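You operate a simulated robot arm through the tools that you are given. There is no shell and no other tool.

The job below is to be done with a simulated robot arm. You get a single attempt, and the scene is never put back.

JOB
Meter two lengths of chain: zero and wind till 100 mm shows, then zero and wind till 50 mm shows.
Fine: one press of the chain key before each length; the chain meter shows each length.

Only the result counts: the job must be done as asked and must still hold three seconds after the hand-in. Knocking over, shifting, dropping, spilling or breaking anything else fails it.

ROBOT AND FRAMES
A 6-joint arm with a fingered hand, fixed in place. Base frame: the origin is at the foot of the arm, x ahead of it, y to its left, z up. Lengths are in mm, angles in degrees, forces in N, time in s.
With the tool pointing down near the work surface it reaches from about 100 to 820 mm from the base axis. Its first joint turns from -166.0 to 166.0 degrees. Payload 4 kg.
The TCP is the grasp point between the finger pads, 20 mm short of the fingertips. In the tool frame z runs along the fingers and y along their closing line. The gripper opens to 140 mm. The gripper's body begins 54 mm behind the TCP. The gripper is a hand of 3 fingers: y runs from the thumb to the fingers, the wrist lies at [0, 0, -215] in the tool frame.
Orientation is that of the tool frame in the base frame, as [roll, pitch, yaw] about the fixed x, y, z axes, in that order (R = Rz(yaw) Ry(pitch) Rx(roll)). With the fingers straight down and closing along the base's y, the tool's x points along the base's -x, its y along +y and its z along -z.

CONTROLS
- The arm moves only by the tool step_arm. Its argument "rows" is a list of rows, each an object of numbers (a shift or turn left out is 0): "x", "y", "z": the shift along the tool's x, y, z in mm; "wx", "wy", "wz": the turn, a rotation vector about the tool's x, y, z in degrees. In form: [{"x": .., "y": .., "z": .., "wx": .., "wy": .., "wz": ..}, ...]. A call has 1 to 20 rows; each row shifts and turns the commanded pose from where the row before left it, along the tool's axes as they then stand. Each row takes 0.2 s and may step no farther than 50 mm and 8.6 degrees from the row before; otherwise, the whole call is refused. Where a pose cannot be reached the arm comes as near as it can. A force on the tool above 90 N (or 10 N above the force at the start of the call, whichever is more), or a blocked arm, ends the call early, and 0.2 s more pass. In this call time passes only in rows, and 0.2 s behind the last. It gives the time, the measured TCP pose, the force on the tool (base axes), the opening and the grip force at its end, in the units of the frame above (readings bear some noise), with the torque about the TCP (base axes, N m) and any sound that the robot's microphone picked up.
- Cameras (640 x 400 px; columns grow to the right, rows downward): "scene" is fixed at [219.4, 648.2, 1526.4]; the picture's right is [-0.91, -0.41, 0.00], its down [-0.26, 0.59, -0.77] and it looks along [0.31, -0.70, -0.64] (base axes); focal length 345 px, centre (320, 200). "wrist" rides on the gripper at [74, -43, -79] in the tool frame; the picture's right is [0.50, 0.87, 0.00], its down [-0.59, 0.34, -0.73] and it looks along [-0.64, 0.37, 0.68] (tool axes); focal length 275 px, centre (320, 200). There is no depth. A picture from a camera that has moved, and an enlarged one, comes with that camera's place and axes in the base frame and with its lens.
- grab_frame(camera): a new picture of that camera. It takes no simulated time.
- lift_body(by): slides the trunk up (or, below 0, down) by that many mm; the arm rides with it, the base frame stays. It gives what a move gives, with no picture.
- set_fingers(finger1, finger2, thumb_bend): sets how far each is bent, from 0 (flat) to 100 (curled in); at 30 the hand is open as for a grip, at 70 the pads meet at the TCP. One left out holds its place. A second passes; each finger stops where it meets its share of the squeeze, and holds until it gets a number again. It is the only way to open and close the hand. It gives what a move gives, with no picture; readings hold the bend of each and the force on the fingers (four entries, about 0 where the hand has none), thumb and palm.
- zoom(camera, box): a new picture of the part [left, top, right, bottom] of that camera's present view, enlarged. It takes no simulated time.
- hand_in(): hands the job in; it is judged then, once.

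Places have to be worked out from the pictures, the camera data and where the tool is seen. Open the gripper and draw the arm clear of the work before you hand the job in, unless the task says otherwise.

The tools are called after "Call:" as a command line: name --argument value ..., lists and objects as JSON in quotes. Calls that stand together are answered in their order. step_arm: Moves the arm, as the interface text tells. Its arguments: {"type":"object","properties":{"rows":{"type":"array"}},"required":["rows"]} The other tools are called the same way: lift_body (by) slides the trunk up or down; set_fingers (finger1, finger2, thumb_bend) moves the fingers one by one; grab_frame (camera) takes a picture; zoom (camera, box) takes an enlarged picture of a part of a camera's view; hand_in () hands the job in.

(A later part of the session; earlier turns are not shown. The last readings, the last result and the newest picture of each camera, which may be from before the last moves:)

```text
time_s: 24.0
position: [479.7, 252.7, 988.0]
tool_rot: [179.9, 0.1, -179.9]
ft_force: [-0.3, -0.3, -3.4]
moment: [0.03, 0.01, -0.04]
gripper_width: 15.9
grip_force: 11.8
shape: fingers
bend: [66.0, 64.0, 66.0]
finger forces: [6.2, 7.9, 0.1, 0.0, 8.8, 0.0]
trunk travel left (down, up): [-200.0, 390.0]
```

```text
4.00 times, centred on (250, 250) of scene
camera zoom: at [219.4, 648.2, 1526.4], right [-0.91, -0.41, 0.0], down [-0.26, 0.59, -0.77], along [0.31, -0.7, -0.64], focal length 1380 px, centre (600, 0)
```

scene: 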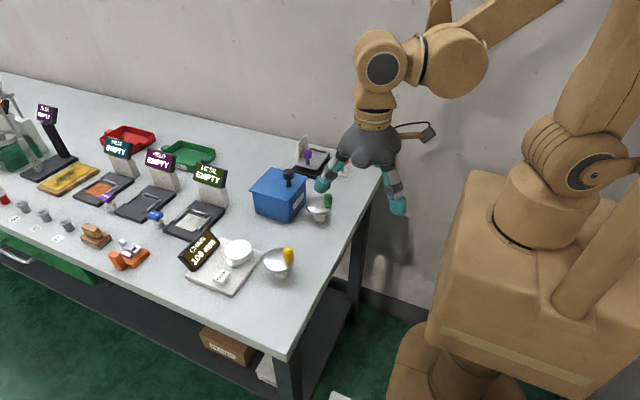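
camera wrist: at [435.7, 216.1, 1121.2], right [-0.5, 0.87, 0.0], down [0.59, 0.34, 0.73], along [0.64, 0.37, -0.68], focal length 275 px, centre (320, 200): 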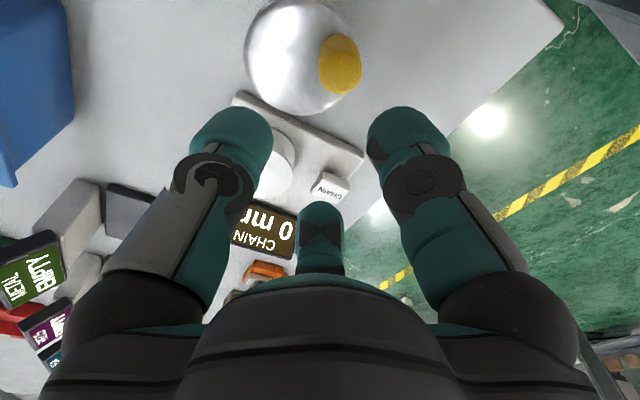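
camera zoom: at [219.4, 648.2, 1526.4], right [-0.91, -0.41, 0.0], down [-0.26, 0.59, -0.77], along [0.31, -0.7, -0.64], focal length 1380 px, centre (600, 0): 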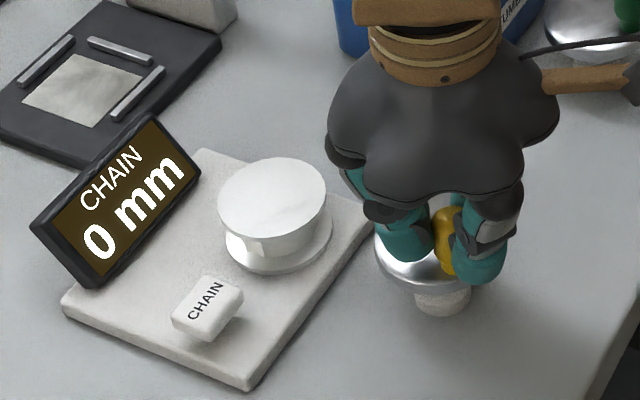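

The grip is firm (6–9 N per finger). I now turn the crank the other way, counter-clockwise, by 30° and check both force and display.

Call:
step_arm --rows '[{"x": 2.23, "y": -3.44}, {"x": 1.6, "y": -3.77}, {"x": 0.92, "y": -3.99}]'

Call:
zoom --camera "wrist" --box '[200, 80, 440, 240]'

Call:
zoom --camera "scene" --box '[180, 200, 320, 300]'

```text
time_s: 24.8
position: [474.4, 243.5, 989.1]
tool_rot: [-180.0, 0.1, -179.9]
ft_force: [3.5, 6.7, 0.5]
moment: [0.1, -0.06, 0.13]
gripper_width: 12.8
grip_force: 11.5
shape: fingers
bend: [66.0, 63.0, 67.0]
finger forces: [7.3, 10.4, 0.0, 0.1, 5.7, 0.0]
trunk travel left (down, up): [-200.0, 390.0]
```

```text
2.50 times, centred on (320, 160) of wrist
camera zoom: at [399.3, 200.0, 1066.9], right [-0.5, 0.87, 0.0], down [0.59, 0.34, 0.73], along [0.64, 0.37, -0.68], focal length 688 px, centre (320, 300)
```

zoom: 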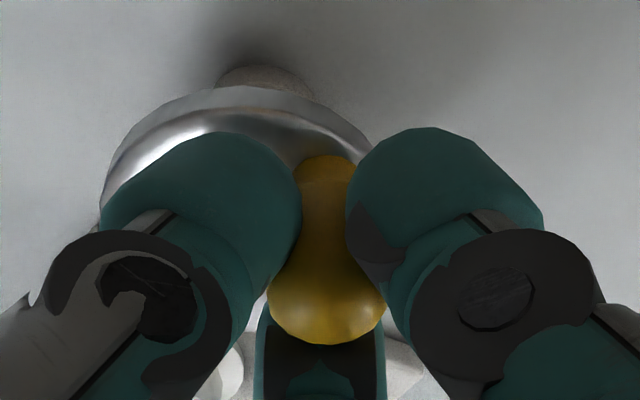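

```text
4.00 times, centred on (250, 250) of scene
camera zoom: at [219.4, 648.2, 1526.4], right [-0.91, -0.41, 0.0], down [-0.26, 0.59, -0.77], along [0.31, -0.7, -0.64], focal length 1380 px, centre (600, 0)
```

zoom: 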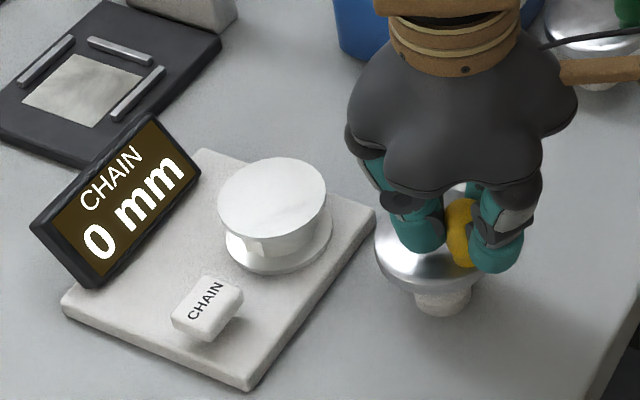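

The crank follows the hand with about 7 N of resistance; still 0 mm near its starting angle. I go on another 40° counter-clockwise past the start.

Call:
step_arm --rows '[{"x": 0.22, "y": -4.09}, {"x": -0.5, "y": -4.07}, {"x": -1.2, "y": -3.91}, {"x": -1.86, "y": -3.65}]'

Call:
zoom --camera "wrist" --box '[200, 80, 440, 240]'

Call:
zoom --camera "scene" --box '[180, 200, 320, 300]'

```text
time_s: 25.8
position: [477.1, 225.5, 988.8]
tool_rot: [-180.0, 0.0, 180.0]
ft_force: [-10.3, 4.9, 5.0]
moment: [0.12, 0.21, 0.24]
gripper_width: 12.9
grip_force: 11.2
shape: fingers
bend: [64.0, 64.0, 70.0]
finger forces: [15.9, 6.9, 0.1, 0.0, 0.1, 0.0]
trunk travel left (down, up): [-200.0, 390.0]
```

```text
2.50 times, centred on (320, 160) of wrist
camera zoom: at [401.4, 182.3, 1067.8], right [-0.5, 0.87, 0.0], down [0.59, 0.34, 0.73], along [0.64, 0.37, -0.68], focal length 688 px, centre (320, 300)
```

zoom: 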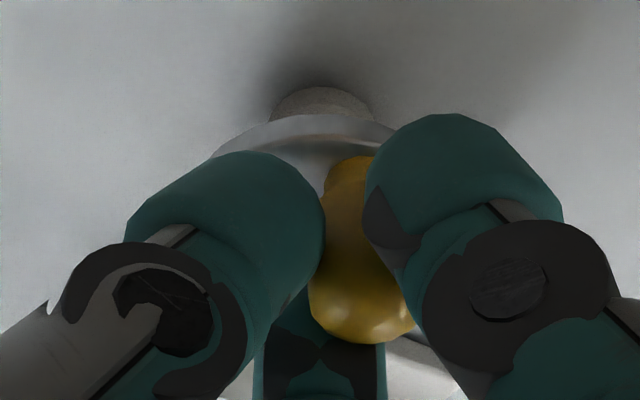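

```text
4.00 times, centred on (250, 250) of scene
camera zoom: at [219.4, 648.2, 1526.4], right [-0.91, -0.41, 0.0], down [-0.26, 0.59, -0.77], along [0.31, -0.7, -0.64], focal length 1380 px, centre (600, 0)
```

zoom: 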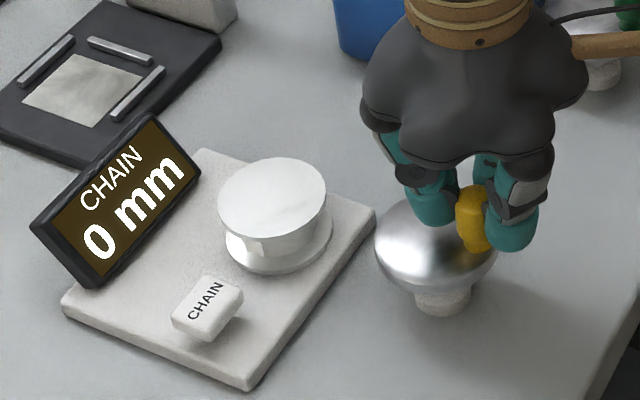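

The knob lags behind at roughly 194° while the hand is at 210°, with 16 N on finger 1, so my assumed circle centre is a bit off. I look more closely before going on.

Call:
zoom --camera "scene" --box '[250, 225, 320, 285]'

Call:
grab_frame --camera "wrist"

Call:
grab_frame --camera "scene"

```text
6.67 times, centred on (285, 255) of scene
camera zoom: at [219.4, 648.2, 1526.4], right [-0.91, -0.41, 0.0], down [-0.26, 0.59, -0.77], along [0.31, -0.7, -0.64], focal length 2301 px, centre (553, -167)
```

zoom: 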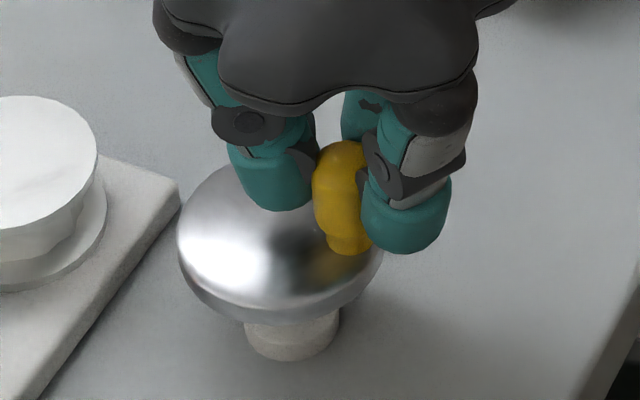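

```text
taken
camera wrist: at [401.4, 182.3, 1067.8], right [-0.5, 0.87, 0.0], down [0.59, 0.34, 0.73], along [0.64, 0.37, -0.68], focal length 275 px, centre (320, 200)
```

wrist: 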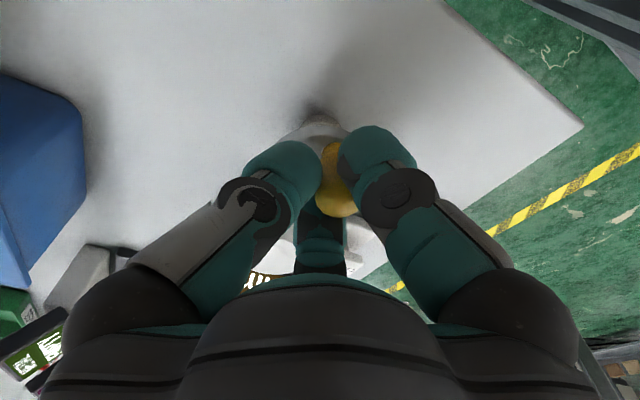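

```text
taken
```

scene: 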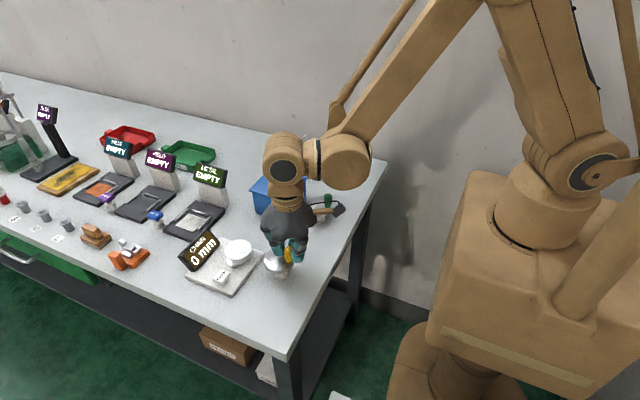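

The knob is still near its start angle: the firm grip resists turning (about 0.2 N·m), so the knob doesn't spin freely and a pushing finger should work better. I release, lift clear, and curl fingers 1 and 2 so the thumb alone can push the knob round.

Call:
set_fingers --finger1 56 --finger2 56 --thumb_bend 56

Call:
step_arm --rows '[{"y": 3, "x": 1}, {"z": -15}, {"z": -25}, {"z": -25}, {"z": -25}]'

Call:
set_fingers --finger1 100 --finger2 100 --thumb_bend 50

Call:
grab_frame --camera "wrist"

Call:
zoom --camera "scene" --box '[180, 160, 340, 300]'

```text
time_s: 26.8
position: [477.7, 226.4, 988.5]
tool_rot: [180.0, -0.2, -180.0]
ft_force: [0.6, 0.0, -0.2]
moment: [-0.01, 0.0, -0.04]
gripper_width: 44.4
grip_force: 0.0
shape: fingers
bend: [56.0, 56.0, 56.0]
finger forces: [0.1, 0.1, 0.0, 0.1, 0.0, 0.0]
trunk travel left (down, up): [-200.0, 390.0]
```

```text
time_s: 28.0
position: [476.3, 228.0, 1078.9]
tool_rot: [-180.0, -0.1, 180.0]
ft_force: [0.3, -0.4, 0.3]
moment: [-0.02, 0.03, 0.01]
gripper_width: 44.7
grip_force: 0.0
shape: fingers
bend: [56.0, 56.0, 56.0]
finger forces: [0.0, 0.0, 0.0, 0.0, 0.0, 0.1]
trunk travel left (down, up): [-200.0, 390.0]
```

```text
time_s: 29.0
position: [475.4, 227.9, 1077.8]
tool_rot: [-180.0, -0.1, 180.0]
ft_force: [0.7, -0.3, -0.4]
moment: [-0.01, -0.03, 0.02]
gripper_width: 35.9
grip_force: 0.2
shape: fingers
bend: [76.0, 76.0, 50.0]
finger forces: [0.0, 0.0, 0.0, 0.0, 0.0, 0.1]
trunk travel left (down, up): [-200.0, 390.0]
```

```text
taken
camera wrist: at [400.8, 183.7, 1157.2], right [-0.5, 0.87, 0.0], down [0.59, 0.34, 0.73], along [0.64, 0.37, -0.68], focal length 275 px, centre (320, 200)
```

wrist: 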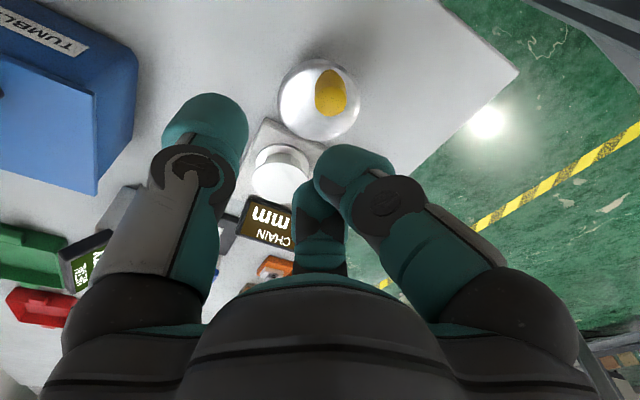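

```text
2.86 times, centred on (260, 230) of scene
camera zoom: at [219.4, 648.2, 1526.4], right [-0.91, -0.41, 0.0], down [-0.26, 0.59, -0.77], along [0.31, -0.7, -0.64], focal length 986 px, centre (491, 114)
```

zoom: 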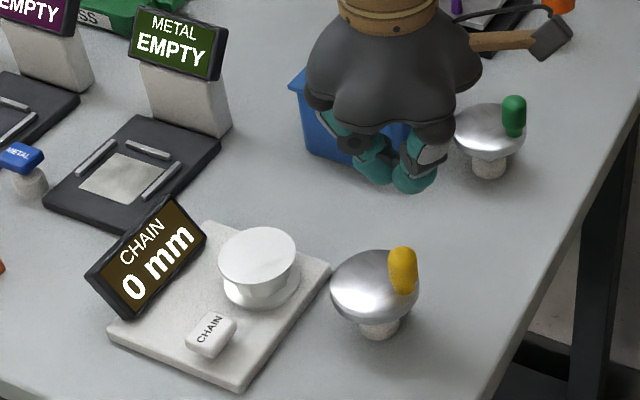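

Fingers 1 and 2 are curled together at 76, leaving the thumb free as a pusher; display still 0 mm. I open the thumb a bit more and zoom to fix thumb tip and knob positions.

Call:
set_fingers --thumb_bend 45

Call:
zoom --camera "wrist" --box '[140, 40, 380, 200]'

Call:
zoom --camera "scene" --box '[250, 190, 330, 290]'

```text
time_s: 30.0
position: [476.5, 227.0, 1078.3]
tool_rot: [-179.9, 0.0, -180.0]
ft_force: [-0.5, 0.0, 0.3]
moment: [0.03, 0.0, 0.0]
gripper_width: 44.8
grip_force: 0.1
shape: fingers
bend: [76.0, 76.0, 45.0]
finger forces: [0.0, 0.0, 0.0, 0.0, 0.1, 0.0]
trunk travel left (down, up): [-200.0, 390.0]
```

```text
2.50 times, centred on (260, 120) of wrist
camera zoom: at [400.8, 183.7, 1157.2], right [-0.5, 0.87, 0.0], down [0.59, 0.34, 0.73], along [0.64, 0.37, -0.68], focal length 688 px, centre (470, 400)
```

zoom: 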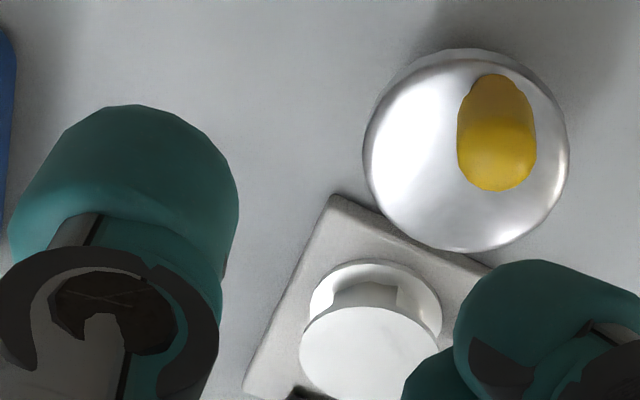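

```text
4.00 times, centred on (290, 240) of scene
camera zoom: at [219.4, 648.2, 1526.4], right [-0.91, -0.41, 0.0], down [-0.26, 0.59, -0.77], along [0.31, -0.7, -0.64], focal length 1380 px, centre (440, 40)
```

zoom: 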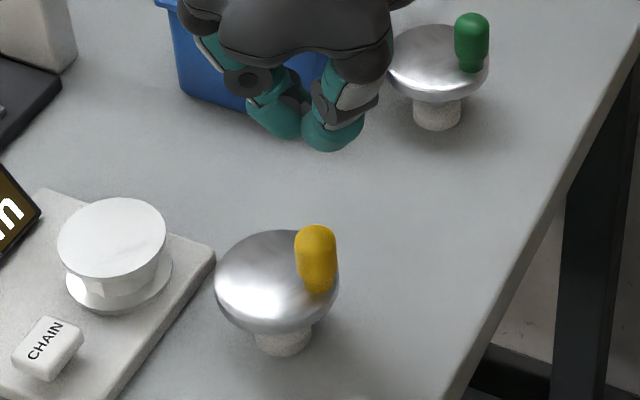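

From these views the disc centre is (497, 238), the knob at (474.5, 234.5) i.e. 189°, and the thumb tip sits about 54 mm off the tool axis and 36 mm below the TCP. I bring the thumb above the disc at about 264°, behind the knob for clockwise pushing.

Call:
step_arm --rows '[{"x": -10, "y": 21}, {"x": -9.7, "y": 20.9}, {"z": 20}, {"z": 20}]'

Call:
grab_frame --camera "wrist"

Call:
zoom --camera "scene" --box '[180, 180, 340, 300]'

```text
time_s: 31.0
position: [495.6, 269.5, 1038.6]
tool_rot: [179.9, 0.0, -179.9]
ft_force: [1.4, -0.1, -0.1]
moment: [0.0, -0.01, -0.02]
gripper_width: 45.0
grip_force: 0.1
shape: fingers
bend: [76.0, 76.0, 45.0]
finger forces: [0.1, 0.0, 0.1, 0.0, 0.1, 0.0]
trunk travel left (down, up): [-200.0, 390.0]
```

```text
taken
camera wrist: at [421.4, 226.9, 1116.9], right [-0.5, 0.87, 0.0], down [0.59, 0.34, 0.73], along [0.64, 0.37, -0.68], focal length 275 px, centre (320, 200)
```

wrist: 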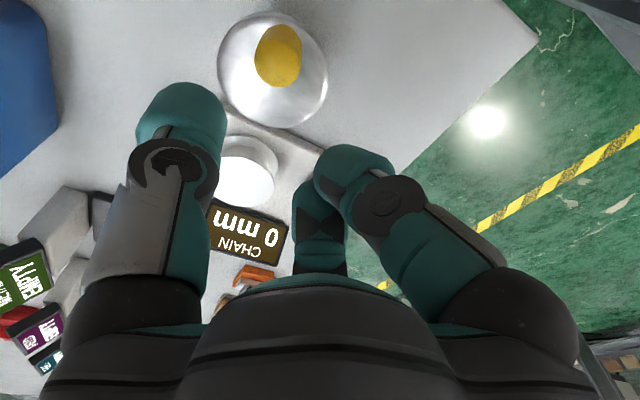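

```text
3.33 times, centred on (260, 240) of scene
camera zoom: at [219.4, 648.2, 1526.4], right [-0.91, -0.41, 0.0], down [-0.26, 0.59, -0.77], along [0.31, -0.7, -0.64], focal length 1150 px, centre (520, 67)
```

zoom: 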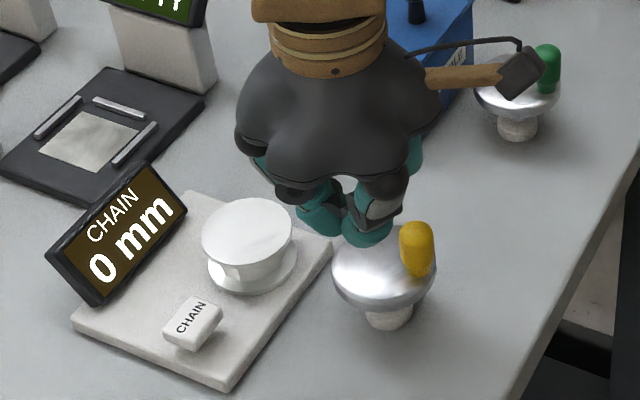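

All clear: display readable from both cameras, and nothing under the thumb but the disc. I lower the thumb to about 12 mm above the disc.

Call:
step_arm --rows '[{"z": 12}, {"z": 12}, {"z": 8}, {"z": 4}]'

Call:
zoom --camera "wrist" --box '[120, 20, 440, 220]'

Call:
zoom --camera "scene" --box '[230, 200, 330, 290]'

```text
time_s: 32.0
position: [497.9, 270.9, 1002.1]
tool_rot: [179.9, 0.0, 179.9]
ft_force: [0.7, -0.1, 0.3]
moment: [0.01, 0.02, -0.02]
gripper_width: 44.7
grip_force: 0.1
shape: fingers
bend: [76.0, 76.0, 45.0]
finger forces: [0.1, 0.0, 0.1, 0.0, 0.0, 0.0]
trunk travel left (down, up): [-200.0, 390.0]
```

```text
2.00 times, centred on (280, 120) of wrist
camera zoom: at [422.6, 227.1, 1080.3], right [-0.5, 0.87, 0.0], down [0.59, 0.34, 0.73], along [0.64, 0.37, -0.68], focal length 551 px, centre (400, 360)
```

zoom: 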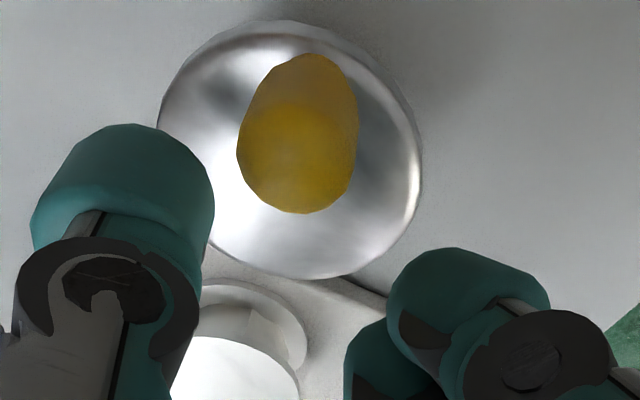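

```text
4.44 times, centred on (280, 245) of scene
camera zoom: at [219.4, 648.2, 1526.4], right [-0.91, -0.41, 0.0], down [-0.26, 0.59, -0.77], along [0.31, -0.7, -0.64], focal length 1534 px, centre (498, 0)
```

zoom: 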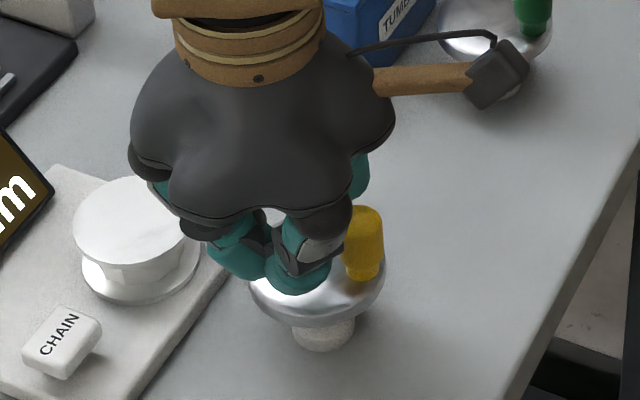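

The thumb is at about 269° beside the knob, clear of everything. I push the knob clockwise with a first 60° of arc.

Call:
step_arm --rows '[{"x": 4.07, "y": 0.43}, {"x": 3.94, "y": 1.13}, {"x": 3.68, "y": 1.8}, {"x": 3.31, "y": 2.41}, {"x": 2.85, "y": 2.95}, {"x": 2.29, "y": 3.4}]'

Call:
zoom --camera "wrist" --box '[120, 20, 440, 220]'

Call:
zoom --camera "scene" --box '[180, 200, 330, 300]'

```text
time_s: 33.4
position: [477.8, 283.1, 1002.9]
tool_rot: [-180.0, 0.0, 179.9]
ft_force: [1.1, -2.0, -0.1]
moment: [-0.03, -0.04, 0.09]
gripper_width: 46.5
grip_force: 0.3
shape: fingers
bend: [76.0, 76.0, 44.0]
finger forces: [0.0, 0.1, 0.1, 0.0, 1.9, 0.0]
trunk travel left (down, up): [-200.0, 390.0]
```

```text
2.00 times, centred on (280, 120) of wrist
camera zoom: at [402.3, 239.4, 1081.4], right [-0.5, 0.87, 0.0], down [0.59, 0.34, 0.73], along [0.64, 0.37, -0.68], focal length 551 px, centre (400, 360)
```

zoom: 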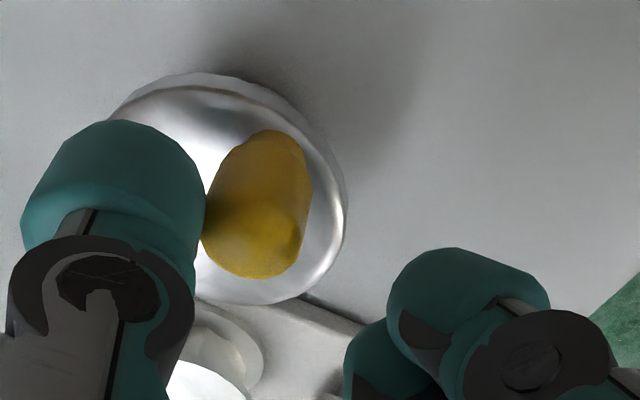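

```text
4.00 times, centred on (255, 250) of scene
camera zoom: at [219.4, 648.2, 1526.4], right [-0.91, -0.41, 0.0], down [-0.26, 0.59, -0.77], along [0.31, -0.7, -0.64], focal length 1380 px, centre (580, 0)
```

zoom: 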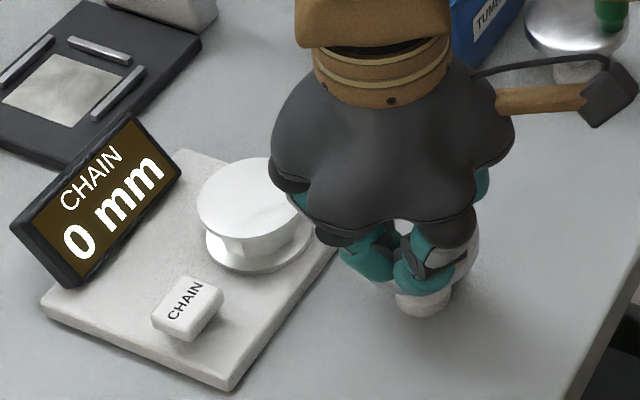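

The thumb drives the knob smoothly with only 2 N; the knob is now at about 160°. I continue clockwise in the same way and watch the display.

Call:
step_arm --rows '[{"x": 1.67, "y": 3.74}, {"x": 0.99, "y": 3.97}, {"x": 0.29, "y": 4.09}, {"x": -0.43, "y": 4.07}, {"x": -1.13, "y": 3.94}, {"x": -1.8, "y": 3.68}]'

Call:
zoom --camera "wrist" --box '[120, 20, 440, 220]'

Call:
zoom --camera "scene" --box '[180, 200, 330, 300]'

```text
time_s: 34.8
position: [477.0, 305.7, 1001.9]
tool_rot: [179.9, 0.0, -179.9]
ft_force: [-1.5, -1.9, 0.1]
moment: [-0.08, -0.02, -0.03]
gripper_width: 47.2
grip_force: 1.1
shape: fingers
bend: [76.0, 76.0, 44.0]
finger forces: [0.0, 0.0, 0.0, 0.1, 1.9, 0.0]
trunk travel left (down, up): [-200.0, 390.0]
```

```text
2.00 times, centred on (280, 120) of wrist
camera zoom: at [402.4, 263.0, 1079.8], right [-0.5, 0.87, 0.0], down [0.59, 0.34, 0.73], along [0.64, 0.37, -0.68], focal length 551 px, centre (400, 360)
```

zoom: 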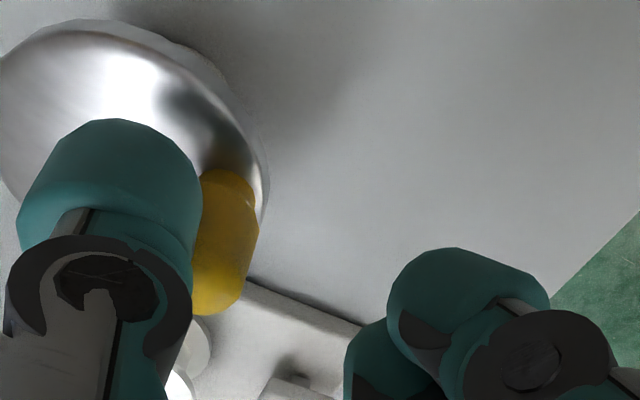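

```text
4.00 times, centred on (255, 250) of scene
camera zoom: at [219.4, 648.2, 1526.4], right [-0.91, -0.41, 0.0], down [-0.26, 0.59, -0.77], along [0.31, -0.7, -0.64], focal length 1380 px, centre (580, 0)
```

zoom: 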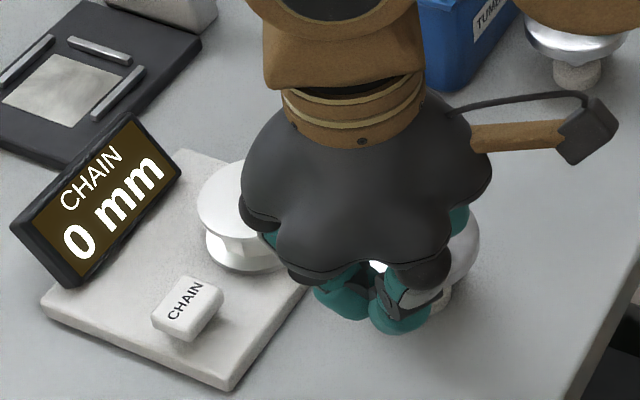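

The knob is at roughly 108° now and the display still reads 0 mm. I continue another 90° clockwise to check a whole-turn style of counting before trying the other direction.

Call:
step_arm --rows '[{"x": -2.41, "y": 3.31}, {"x": -2.95, "y": 2.85}, {"x": -3.4, "y": 2.29}, {"x": -3.74, "y": 1.67}, {"x": -3.97, "y": 0.99}, {"x": -4.09, "y": 0.29}, {"x": -4.07, "y": -0.43}, {"x": -3.94, "y": -1.13}, {"x": -3.68, "y": -1.8}]'

Call:
zoom --camera "wrist" --box '[80, 0, 400, 200]'

Call:
zoom --camera "scene" --box '[180, 200, 330, 300]'

```text
time_s: 36.8
position: [508.7, 313.8, 1003.2]
tool_rot: [-179.9, 0.0, -179.9]
ft_force: [-3.7, 0.2, -0.9]
moment: [0.03, 0.07, -0.22]
gripper_width: 44.0
grip_force: 1.8
shape: fingers
bend: [76.0, 76.0, 45.0]
finger forces: [0.0, 0.0, 0.0, 0.1, 3.5, 0.0]
trunk travel left (down, up): [-200.0, 390.0]
```

```text
2.00 times, centred on (240, 100) of wrist
camera zoom: at [434.0, 270.9, 1080.8], right [-0.5, 0.87, 0.0], down [0.59, 0.34, 0.73], along [0.64, 0.37, -0.68], focal length 551 px, centre (480, 400)
```

zoom: 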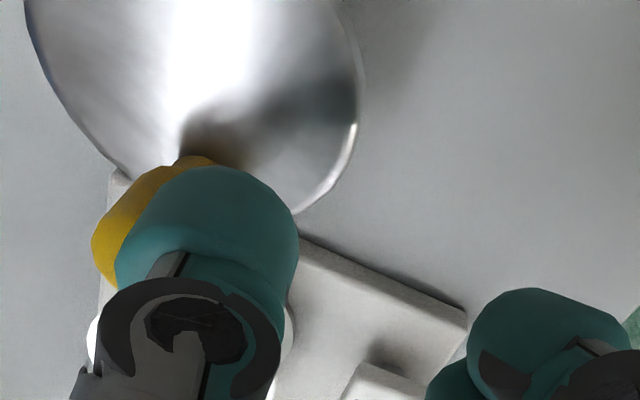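

```text
4.00 times, centred on (255, 250) of scene
camera zoom: at [219.4, 648.2, 1526.4], right [-0.91, -0.41, 0.0], down [-0.26, 0.59, -0.77], along [0.31, -0.7, -0.64], focal length 1380 px, centre (580, 0)
```

zoom: 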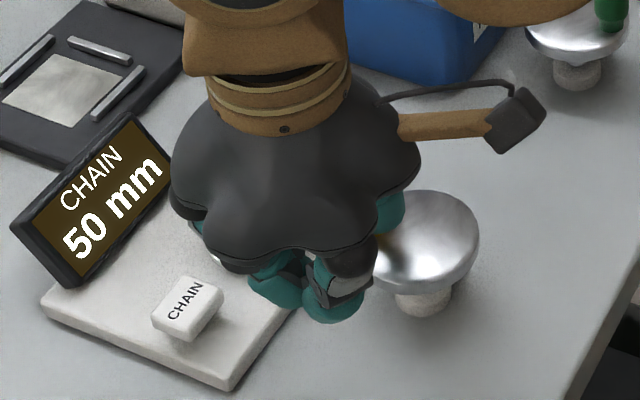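

Clockwise counts: the display has jumped to 50 mm, so the meter steps coarsely with about a half turn of the crank. I go on in smaller portions and check the display after each.

Call:
step_arm --rows '[{"x": -3.31, "y": -2.41}, {"x": -2.85, "y": -2.95}, {"x": -2.29, "y": -3.4}, {"x": -1.67, "y": -3.74}, {"x": -0.99, "y": -3.97}]'

Call:
zoom --camera "wrist" --box '[80, 0, 400, 200]'

Call:
zoom --camera "scene" --box '[180, 200, 330, 300]'

```text
time_s: 38.0
position: [519.8, 299.8, 1002.5]
tool_rot: [-180.0, 0.0, 180.0]
ft_force: [-1.1, 2.6, 0.4]
moment: [0.04, -0.01, -0.05]
gripper_width: 42.4
grip_force: 1.7
shape: fingers
bend: [76.0, 76.0, 46.0]
finger forces: [0.0, 0.0, 0.0, 0.0, 2.5, 0.0]
trunk travel left (down, up): [-200.0, 390.0]
```

```text
2.00 times, centred on (240, 100) of wrist
camera zoom: at [445.1, 254.7, 1080.3], right [-0.5, 0.87, 0.0], down [0.59, 0.34, 0.73], along [0.64, 0.37, -0.68], focal length 551 px, centre (480, 400)
```

zoom: 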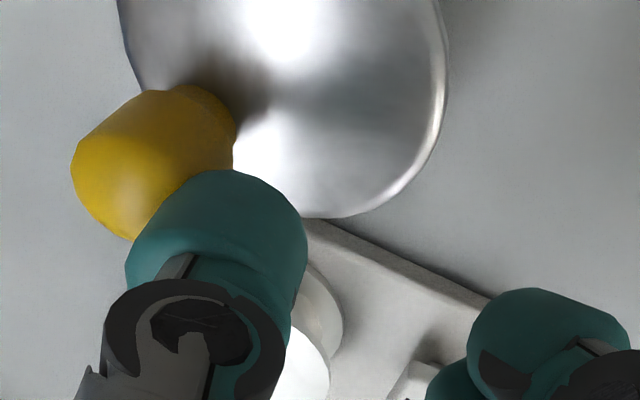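

```text
4.00 times, centred on (255, 250) of scene
camera zoom: at [219.4, 648.2, 1526.4], right [-0.91, -0.41, 0.0], down [-0.26, 0.59, -0.77], along [0.31, -0.7, -0.64], focal length 1380 px, centre (580, 0)
```

zoom: 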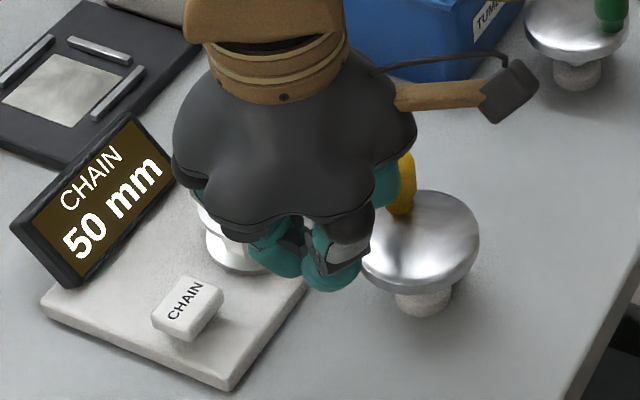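

The knob is at about −40° (220° from where I zeroed) and the display holds 50 mm. I continue 40° more.

Call:
step_arm --rows '[{"x": -0.29, "y": -4.09}, {"x": 0.43, "y": -4.07}, {"x": 1.13, "y": -3.94}, {"x": 1.8, "y": -3.68}]'

Call:
zoom --camera "wrist" --box '[80, 0, 400, 200]'

Call:
zoom --camera "scene" --box '[180, 200, 330, 300]'

```text
time_s: 39.0
position: [514.8, 282.7, 1001.7]
tool_rot: [180.0, 0.0, 180.0]
ft_force: [0.3, 4.9, 0.9]
moment: [0.1, 0.03, 0.03]
gripper_width: 39.8
grip_force: 1.5
shape: fingers
bend: [76.0, 76.0, 47.0]
finger forces: [0.1, 0.0, 0.0, 0.1, 3.9, 0.1]
trunk travel left (down, up): [-200.0, 390.0]
```

```text
2.00 times, centred on (240, 100) of wrist
camera zoom: at [441.4, 239.5, 1080.3], right [-0.5, 0.87, 0.0], down [0.59, 0.34, 0.73], along [0.64, 0.37, -0.68], focal length 551 px, centre (480, 400)
```

zoom: 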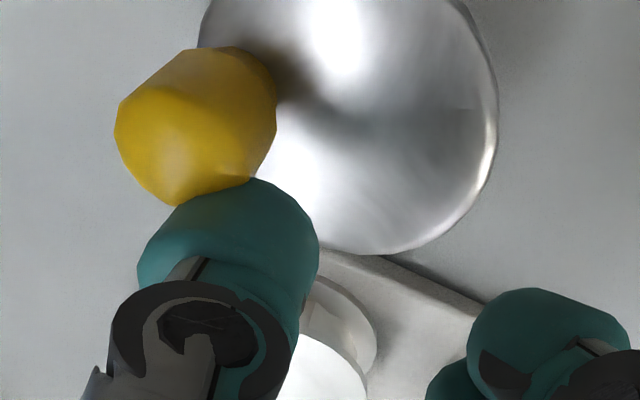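

```text
4.00 times, centred on (255, 250) of scene
camera zoom: at [219.4, 648.2, 1526.4], right [-0.91, -0.41, 0.0], down [-0.26, 0.59, -0.77], along [0.31, -0.7, -0.64], focal length 1380 px, centre (580, 0)
```

zoom: 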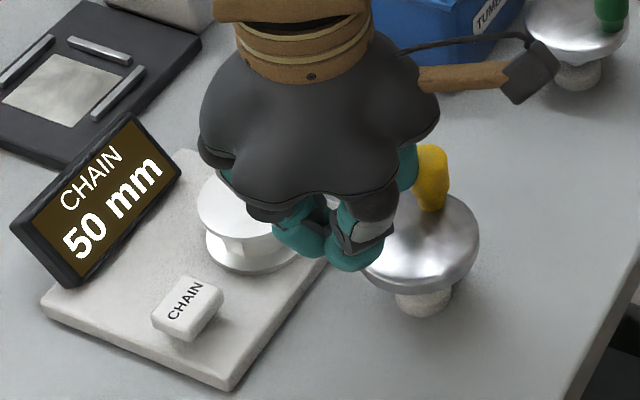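

The knob is at about −91° (271° from zeroing) and the display is still at 50 mm. I proceed 30° further.

Call:
step_arm --rows '[{"x": 2.41, "y": -3.31}, {"x": 2.95, "y": -2.85}, {"x": 3.4, "y": -2.29}]'

Call:
zoom --camera "wrist" --box '[80, 0, 400, 200]'

Call:
zoom --camera "scene" --box '[180, 200, 330, 300]'

```text
time_s: 39.8
position: [507.9, 273.9, 1002.0]
tool_rot: [-179.9, -0.1, -180.0]
ft_force: [3.2, 4.0, -0.6]
moment: [0.07, -0.05, 0.06]
gripper_width: 41.8
grip_force: 1.3
shape: fingers
bend: [76.0, 76.0, 46.0]
finger forces: [0.0, 0.0, 0.1, 0.0, 2.9, 0.0]
trunk travel left (down, up): [-200.0, 390.0]
```

```text
2.00 times, centred on (240, 100) of wrist
camera zoom: at [433.9, 230.3, 1079.8], right [-0.5, 0.87, 0.0], down [0.59, 0.34, 0.73], along [0.64, 0.37, -0.68], focal length 551 px, centre (480, 400)
```

zoom: 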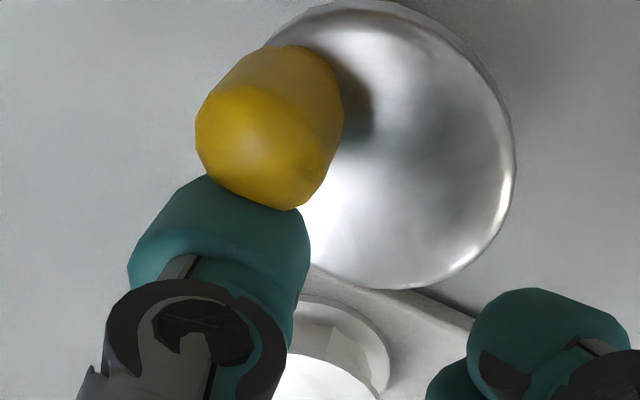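

```text
4.00 times, centred on (255, 250) of scene
camera zoom: at [219.4, 648.2, 1526.4], right [-0.91, -0.41, 0.0], down [-0.26, 0.59, -0.77], along [0.31, -0.7, -0.64], focal length 1380 px, centre (580, 0)
```

zoom: 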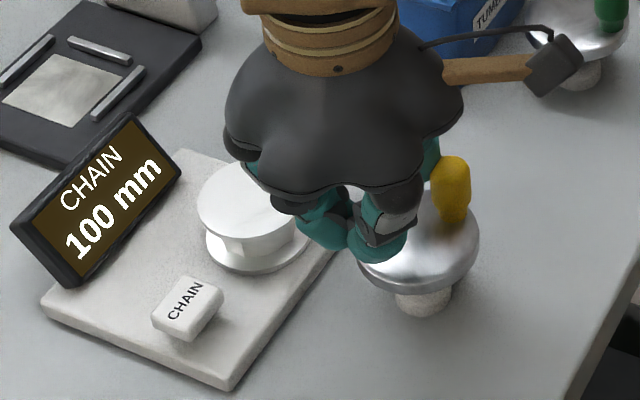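

The display shows 100 mm with the knob at about 240°. I stop winding, back the thumb away from the knob and lift straight up.

Call:
step_arm --rows '[{"x": -3.4, "y": 2.3}, {"x": -2.5, "y": 2.5}, {"z": -15}, {"z": -25}, {"z": -25}, {"z": -20}]'

Call:
grab_frame --camera "wrist"

Call:
zoom --camera "scene" --box '[180, 200, 330, 300]'

```text
time_s: 41.2
position: [513.2, 278.9, 1088.5]
tool_rot: [180.0, 0.0, 180.0]
ft_force: [0.0, -0.3, 0.5]
moment: [0.01, 0.04, 0.01]
gripper_width: 44.8
grip_force: 0.0
shape: fingers
bend: [76.0, 76.0, 45.0]
finger forces: [0.1, 0.0, 0.0, 0.1, 0.1, 0.0]
trunk travel left (down, up): [-200.0, 390.0]
```

```text
taken
camera wrist: at [437.4, 235.4, 1167.1], right [-0.5, 0.87, 0.0], down [0.59, 0.34, 0.73], along [0.64, 0.37, -0.68], focal length 275 px, centre (320, 200)
```

wrist: 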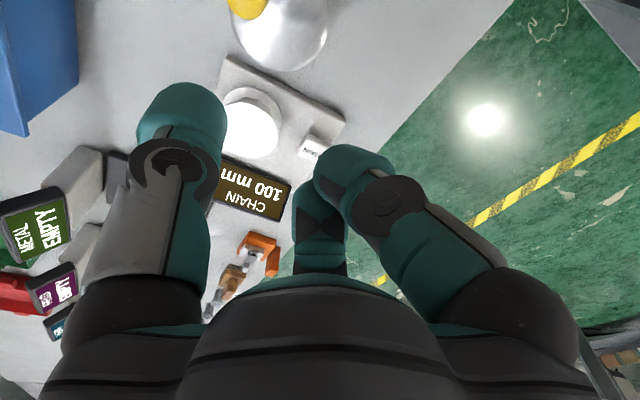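

```text
4.00 times, centred on (255, 250) of scene
camera zoom: at [219.4, 648.2, 1526.4], right [-0.91, -0.41, 0.0], down [-0.26, 0.59, -0.77], along [0.31, -0.7, -0.64], focal length 1380 px, centre (580, 0)
```

zoom: 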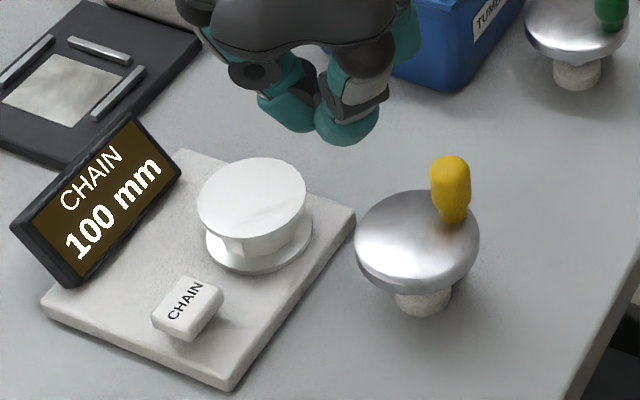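

The display holds 100 mm and the knob rests at (485, 217). Now I form the closed point again and move over the key for the second zeroing.

Call:
set_fingers --finger1 70 --finger2 70 --thumb_bend 70

Call:
step_arm --rows '[{"x": -27, "y": 13}, {"x": -27, "y": 13}, {"x": -27, "y": 13}, {"z": 25}, {"z": 25}, {"z": 20}]'

Call:
zoom --camera "wrist" --box '[200, 50, 440, 200]'

Call:
zoom --camera "scene" --box '[180, 200, 330, 300]'

```text
time_s: 42.2
position: [512.2, 279.0, 1087.6]
tool_rot: [-179.9, -0.1, -179.9]
ft_force: [0.5, 0.2, 0.7]
moment: [0.03, 0.01, 0.0]
gripper_width: 4.3
grip_force: 0.2
shape: fingers
bend: [69.0, 69.0, 69.0]
finger forces: [0.0, 0.0, 0.1, 0.1, 0.0, 0.0]
trunk travel left (down, up): [-200.0, 390.0]
```

```text
time_s: 43.6
position: [594.0, 316.1, 1018.5]
tool_rot: [-180.0, 0.0, -179.9]
ft_force: [0.2, -0.3, -0.6]
moment: [-0.02, 0.01, 0.0]
gripper_width: 4.6
grip_force: 0.0
shape: fingers
bend: [69.0, 69.0, 69.0]
finger forces: [0.0, 0.0, 0.0, 0.0, 0.0, 0.1]
trunk travel left (down, up): [-200.0, 390.0]
```

```text
2.67 times, centred on (320, 125) of wrist
camera zoom: at [518.8, 272.6, 1097.4], right [-0.5, 0.87, 0.0], down [0.59, 0.34, 0.73], along [0.64, 0.37, -0.68], focal length 734 px, centre (320, 400)
```

zoom: 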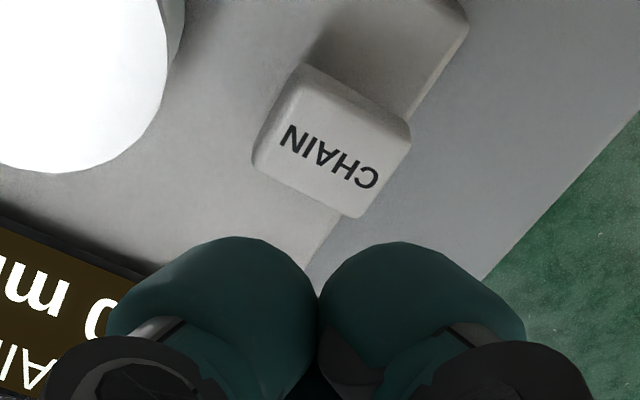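

```text
4.00 times, centred on (255, 250) of scene
camera zoom: at [219.4, 648.2, 1526.4], right [-0.91, -0.41, 0.0], down [-0.26, 0.59, -0.77], along [0.31, -0.7, -0.64], focal length 1380 px, centre (580, 0)
```

zoom: 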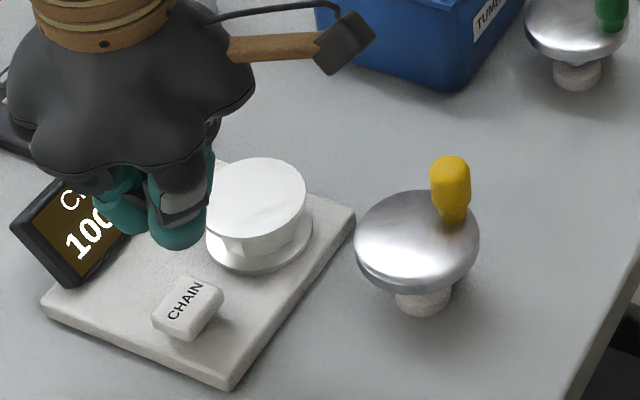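

The TCP is at (592.8, 315.6, 1018), nearly over the key. I correct 2 mm in y and descend to just above the key.

Call:
step_arm --rows '[{"y": 2, "z": 15}, {"z": 15}, {"z": 12}, {"z": 8}, {"z": 5}, {"z": 2}]'

Call:
zoom --camera "wrist" --box '[200, 50, 440, 200]'

```text
time_s: 45.0
position: [594.6, 320.5, 961.7]
tool_rot: [180.0, 0.0, -180.0]
ft_force: [1.1, -0.2, 0.1]
moment: [0.01, 0.02, -0.03]
gripper_width: 4.3
grip_force: 0.0
shape: fingers
bend: [69.0, 69.0, 69.0]
finger forces: [0.0, 0.1, 0.0, 0.0, 0.0, 0.0]
trunk travel left (down, up): [-200.0, 390.0]
```

```text
2.67 times, centred on (320, 125) of wrist
camera zoom: at [519.9, 276.4, 1039.3], right [-0.5, 0.87, 0.0], down [0.59, 0.34, 0.73], along [0.64, 0.37, -0.68], focal length 734 px, centre (320, 400)
```

zoom: 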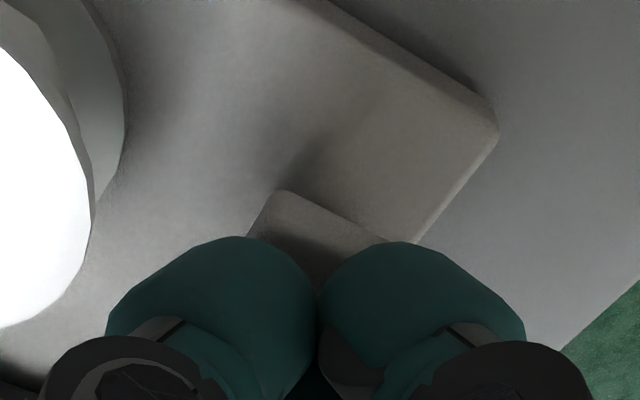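

The tips are about 3 mm above the key, centred within 2 mm. I trim that and press slowly down until the click.

Call:
step_arm --rows '[{"x": 1.5, "y": -1.5, "z": 1}, {"z": 1}, {"z": 1}]'

```text
time_s: 45.8
position: [592.8, 318.8, 958.1]
tool_rot: [-180.0, 0.0, 180.0]
ft_force: [-0.2, 0.1, 1.0]
moment: [0.0, -0.02, -0.02]
gripper_width: 4.2
grip_force: 0.1
shape: fingers
bend: [69.0, 69.0, 70.0]
finger forces: [0.0, 0.0, 0.1, 0.0, 0.0, 0.1]
trunk travel left (down, up): [-200.0, 390.0]
```

First light contact shows (1 N). I press on in single millimetres.

Call:
step_arm --rows '[{"z": 1}, {"z": 1}]'

```text
time_s: 46.4
position: [593.9, 317.3, 955.5]
tool_rot: [180.0, 0.0, -180.0]
ft_force: [0.3, -0.8, 1.9]
moment: [0.0, -0.05, 0.01]
gripper_width: 4.1
grip_force: 0.0
shape: fingers
bend: [69.0, 69.0, 70.0]
finger forces: [0.0, 0.1, 0.0, 0.0, 0.1, 0.0]
trunk travel left (down, up): [-200.0, 390.0]
```

Force is about 2 N with no click yet, so I go another millimetre.

Call:
step_arm --rows '[{"z": 1}]'

```text
time_s: 46.8
position: [594.4, 318.5, 954.5]
tool_rot: [179.9, 0.0, -180.0]
ft_force: [-0.7, -1.3, 2.7]
moment: [-0.02, 0.03, 0.0]
gripper_width: 4.3
grip_force: 0.1
shape: fingers
bend: [69.0, 71.0, 70.0]
finger forces: [0.1, 0.1, 0.1, 0.0, 0.1, 0.0]
trunk travel left (down, up): [-200.0, 390.0]
heard: click
```

The click came at z ≈ 954. I lift straight off and read the display.

Call:
step_arm --rows '[{"z": -10}, {"z": -25}, {"z": -30}, {"z": -30}, {"z": -30}]'

Call:
grab_frame --camera "wrist"

Call:
zoom --camera "scene" --box '[180, 200, 330, 300]'

```text
time_s: 48.0
position: [591.3, 319.2, 1080.4]
tool_rot: [-180.0, 0.0, -179.9]
ft_force: [0.4, -0.1, 0.9]
moment: [0.01, -0.01, -0.02]
gripper_width: 4.4
grip_force: 0.0
shape: fingers
bend: [69.0, 71.0, 69.0]
finger forces: [0.1, 0.0, 0.1, 0.0, 0.0, 0.0]
trunk travel left (down, up): [-200.0, 390.0]
```

```text
taken
camera wrist: at [517.0, 277.4, 1159.9], right [-0.5, 0.87, 0.0], down [0.59, 0.34, 0.73], along [0.64, 0.37, -0.68], focal length 275 px, centre (320, 200)
```

wrist: 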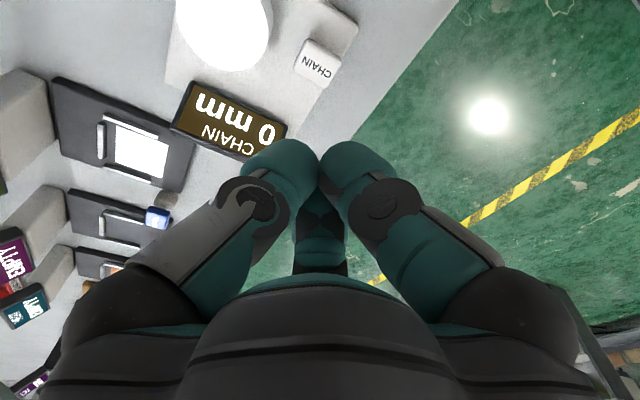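

```text
4.00 times, centred on (255, 250) of scene
camera zoom: at [219.4, 648.2, 1526.4], right [-0.91, -0.41, 0.0], down [-0.26, 0.59, -0.77], along [0.31, -0.7, -0.64], focal length 1380 px, centre (580, 0)
```

zoom: 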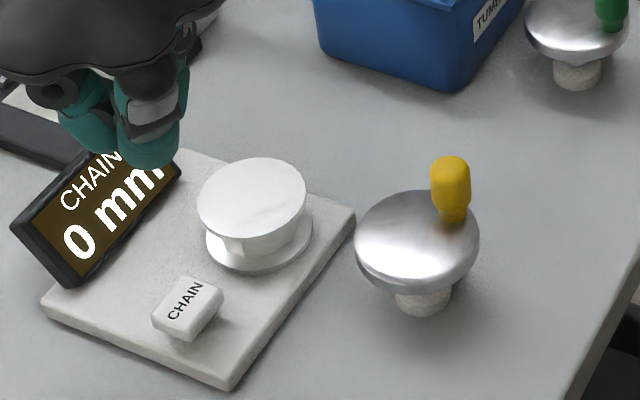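

The display shows 0 mm again and the key is up. I return toward the crank, forming the pusher thumb, to be placed behind the knob at about 315° on the circle.

Call:
step_arm --rows '[{"x": 26, "y": -15}, {"x": 26, "y": -15}, {"x": 25.4, "y": -15}]'

Call:
set_fingers --finger1 100 --finger2 100 --thumb_bend 45

Call:
grab_frame --camera "wrist"

Call:
zoom --camera "scene" --box '[180, 200, 330, 300]'

```text
time_s: 48.8
position: [514.7, 274.1, 1082.2]
tool_rot: [180.0, 0.0, -179.9]
ft_force: [-0.9, 0.4, -0.5]
moment: [0.02, -0.02, 0.02]
gripper_width: 4.6
grip_force: 0.0
shape: fingers
bend: [69.0, 71.0, 69.0]
finger forces: [0.0, 0.0, 0.0, 0.0, 0.1, 0.0]
trunk travel left (down, up): [-200.0, 390.0]
```

```text
time_s: 49.8
position: [517.4, 275.2, 1081.8]
tool_rot: [-179.9, -0.1, 180.0]
ft_force: [-0.2, -0.6, -0.6]
moment: [0.02, -0.01, 0.03]
gripper_width: 44.7
grip_force: 0.0
shape: fingers
bend: [76.0, 77.0, 45.0]
finger forces: [0.1, 0.1, 0.1, 0.0, 0.1, 0.0]
trunk travel left (down, up): [-200.0, 390.0]
```

```text
taken
camera wrist: at [441.7, 231.6, 1160.4], right [-0.5, 0.87, 0.0], down [0.59, 0.34, 0.73], along [0.64, 0.37, -0.68], focal length 275 px, centre (320, 200)
```

wrist: 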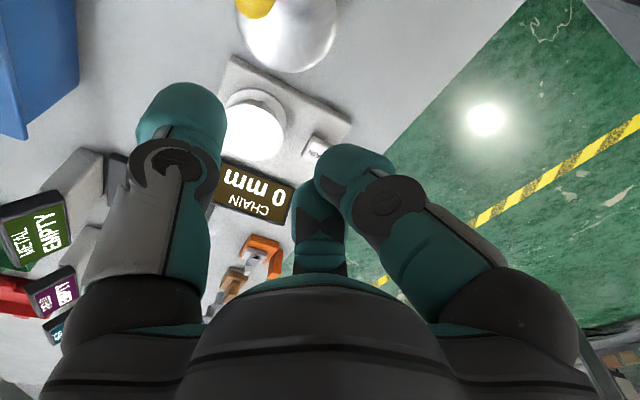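

```text
4.00 times, centred on (255, 250) of scene
camera zoom: at [219.4, 648.2, 1526.4], right [-0.91, -0.41, 0.0], down [-0.26, 0.59, -0.77], along [0.31, -0.7, -0.64], focal length 1380 px, centre (580, 0)
```

zoom: 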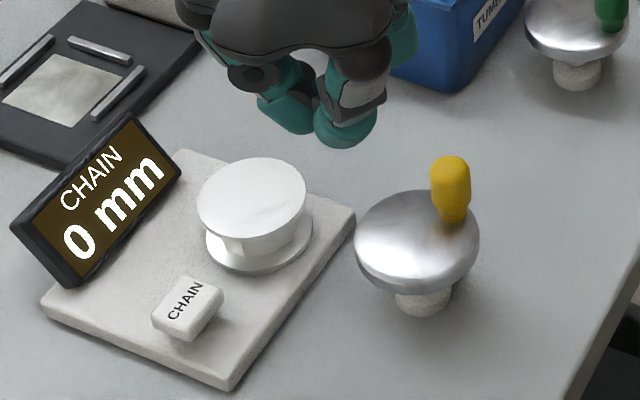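

The display reads 0 mm and the thumb is above (516, 221), about 30 mm behind the knob. I lower it to the same working height as before.

Call:
step_arm --rows '[{"z": 25}, {"z": 20}, {"z": 15}, {"z": 12}, {"z": 7}]'

Call:
zoom --camera "wrist" --box '[80, 0, 400, 200]'

Call:
zoom --camera "scene" --box '[180, 200, 330, 300]'

```text
time_s: 51.0
position: [515.0, 275.6, 1000.8]
tool_rot: [-179.9, 0.0, -179.9]
ft_force: [-0.1, -0.5, 0.2]
moment: [0.04, 0.0, 0.02]
gripper_width: 45.2
grip_force: 0.0
shape: fingers
bend: [76.0, 77.0, 45.0]
finger forces: [0.0, 0.0, 0.0, 0.0, 0.1, 0.1]
trunk travel left (down, up): [-200.0, 390.0]
```

```text
2.00 times, centred on (240, 100) of wrist
camera zoom: at [440.6, 231.9, 1079.1], right [-0.5, 0.87, 0.0], down [0.59, 0.34, 0.73], along [0.64, 0.37, -0.68], focal length 551 px, centre (480, 400)
```

zoom: 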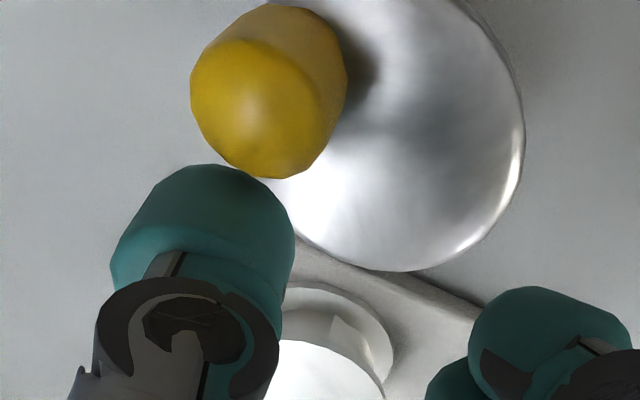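

```text
4.00 times, centred on (255, 250) of scene
camera zoom: at [219.4, 648.2, 1526.4], right [-0.91, -0.41, 0.0], down [-0.26, 0.59, -0.77], along [0.31, -0.7, -0.64], focal length 1380 px, centre (580, 0)
```

zoom: 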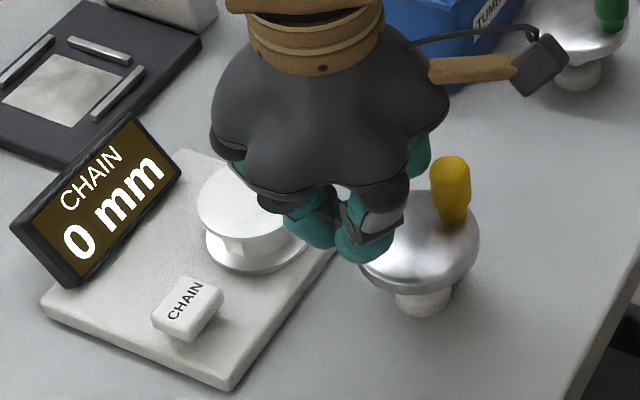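

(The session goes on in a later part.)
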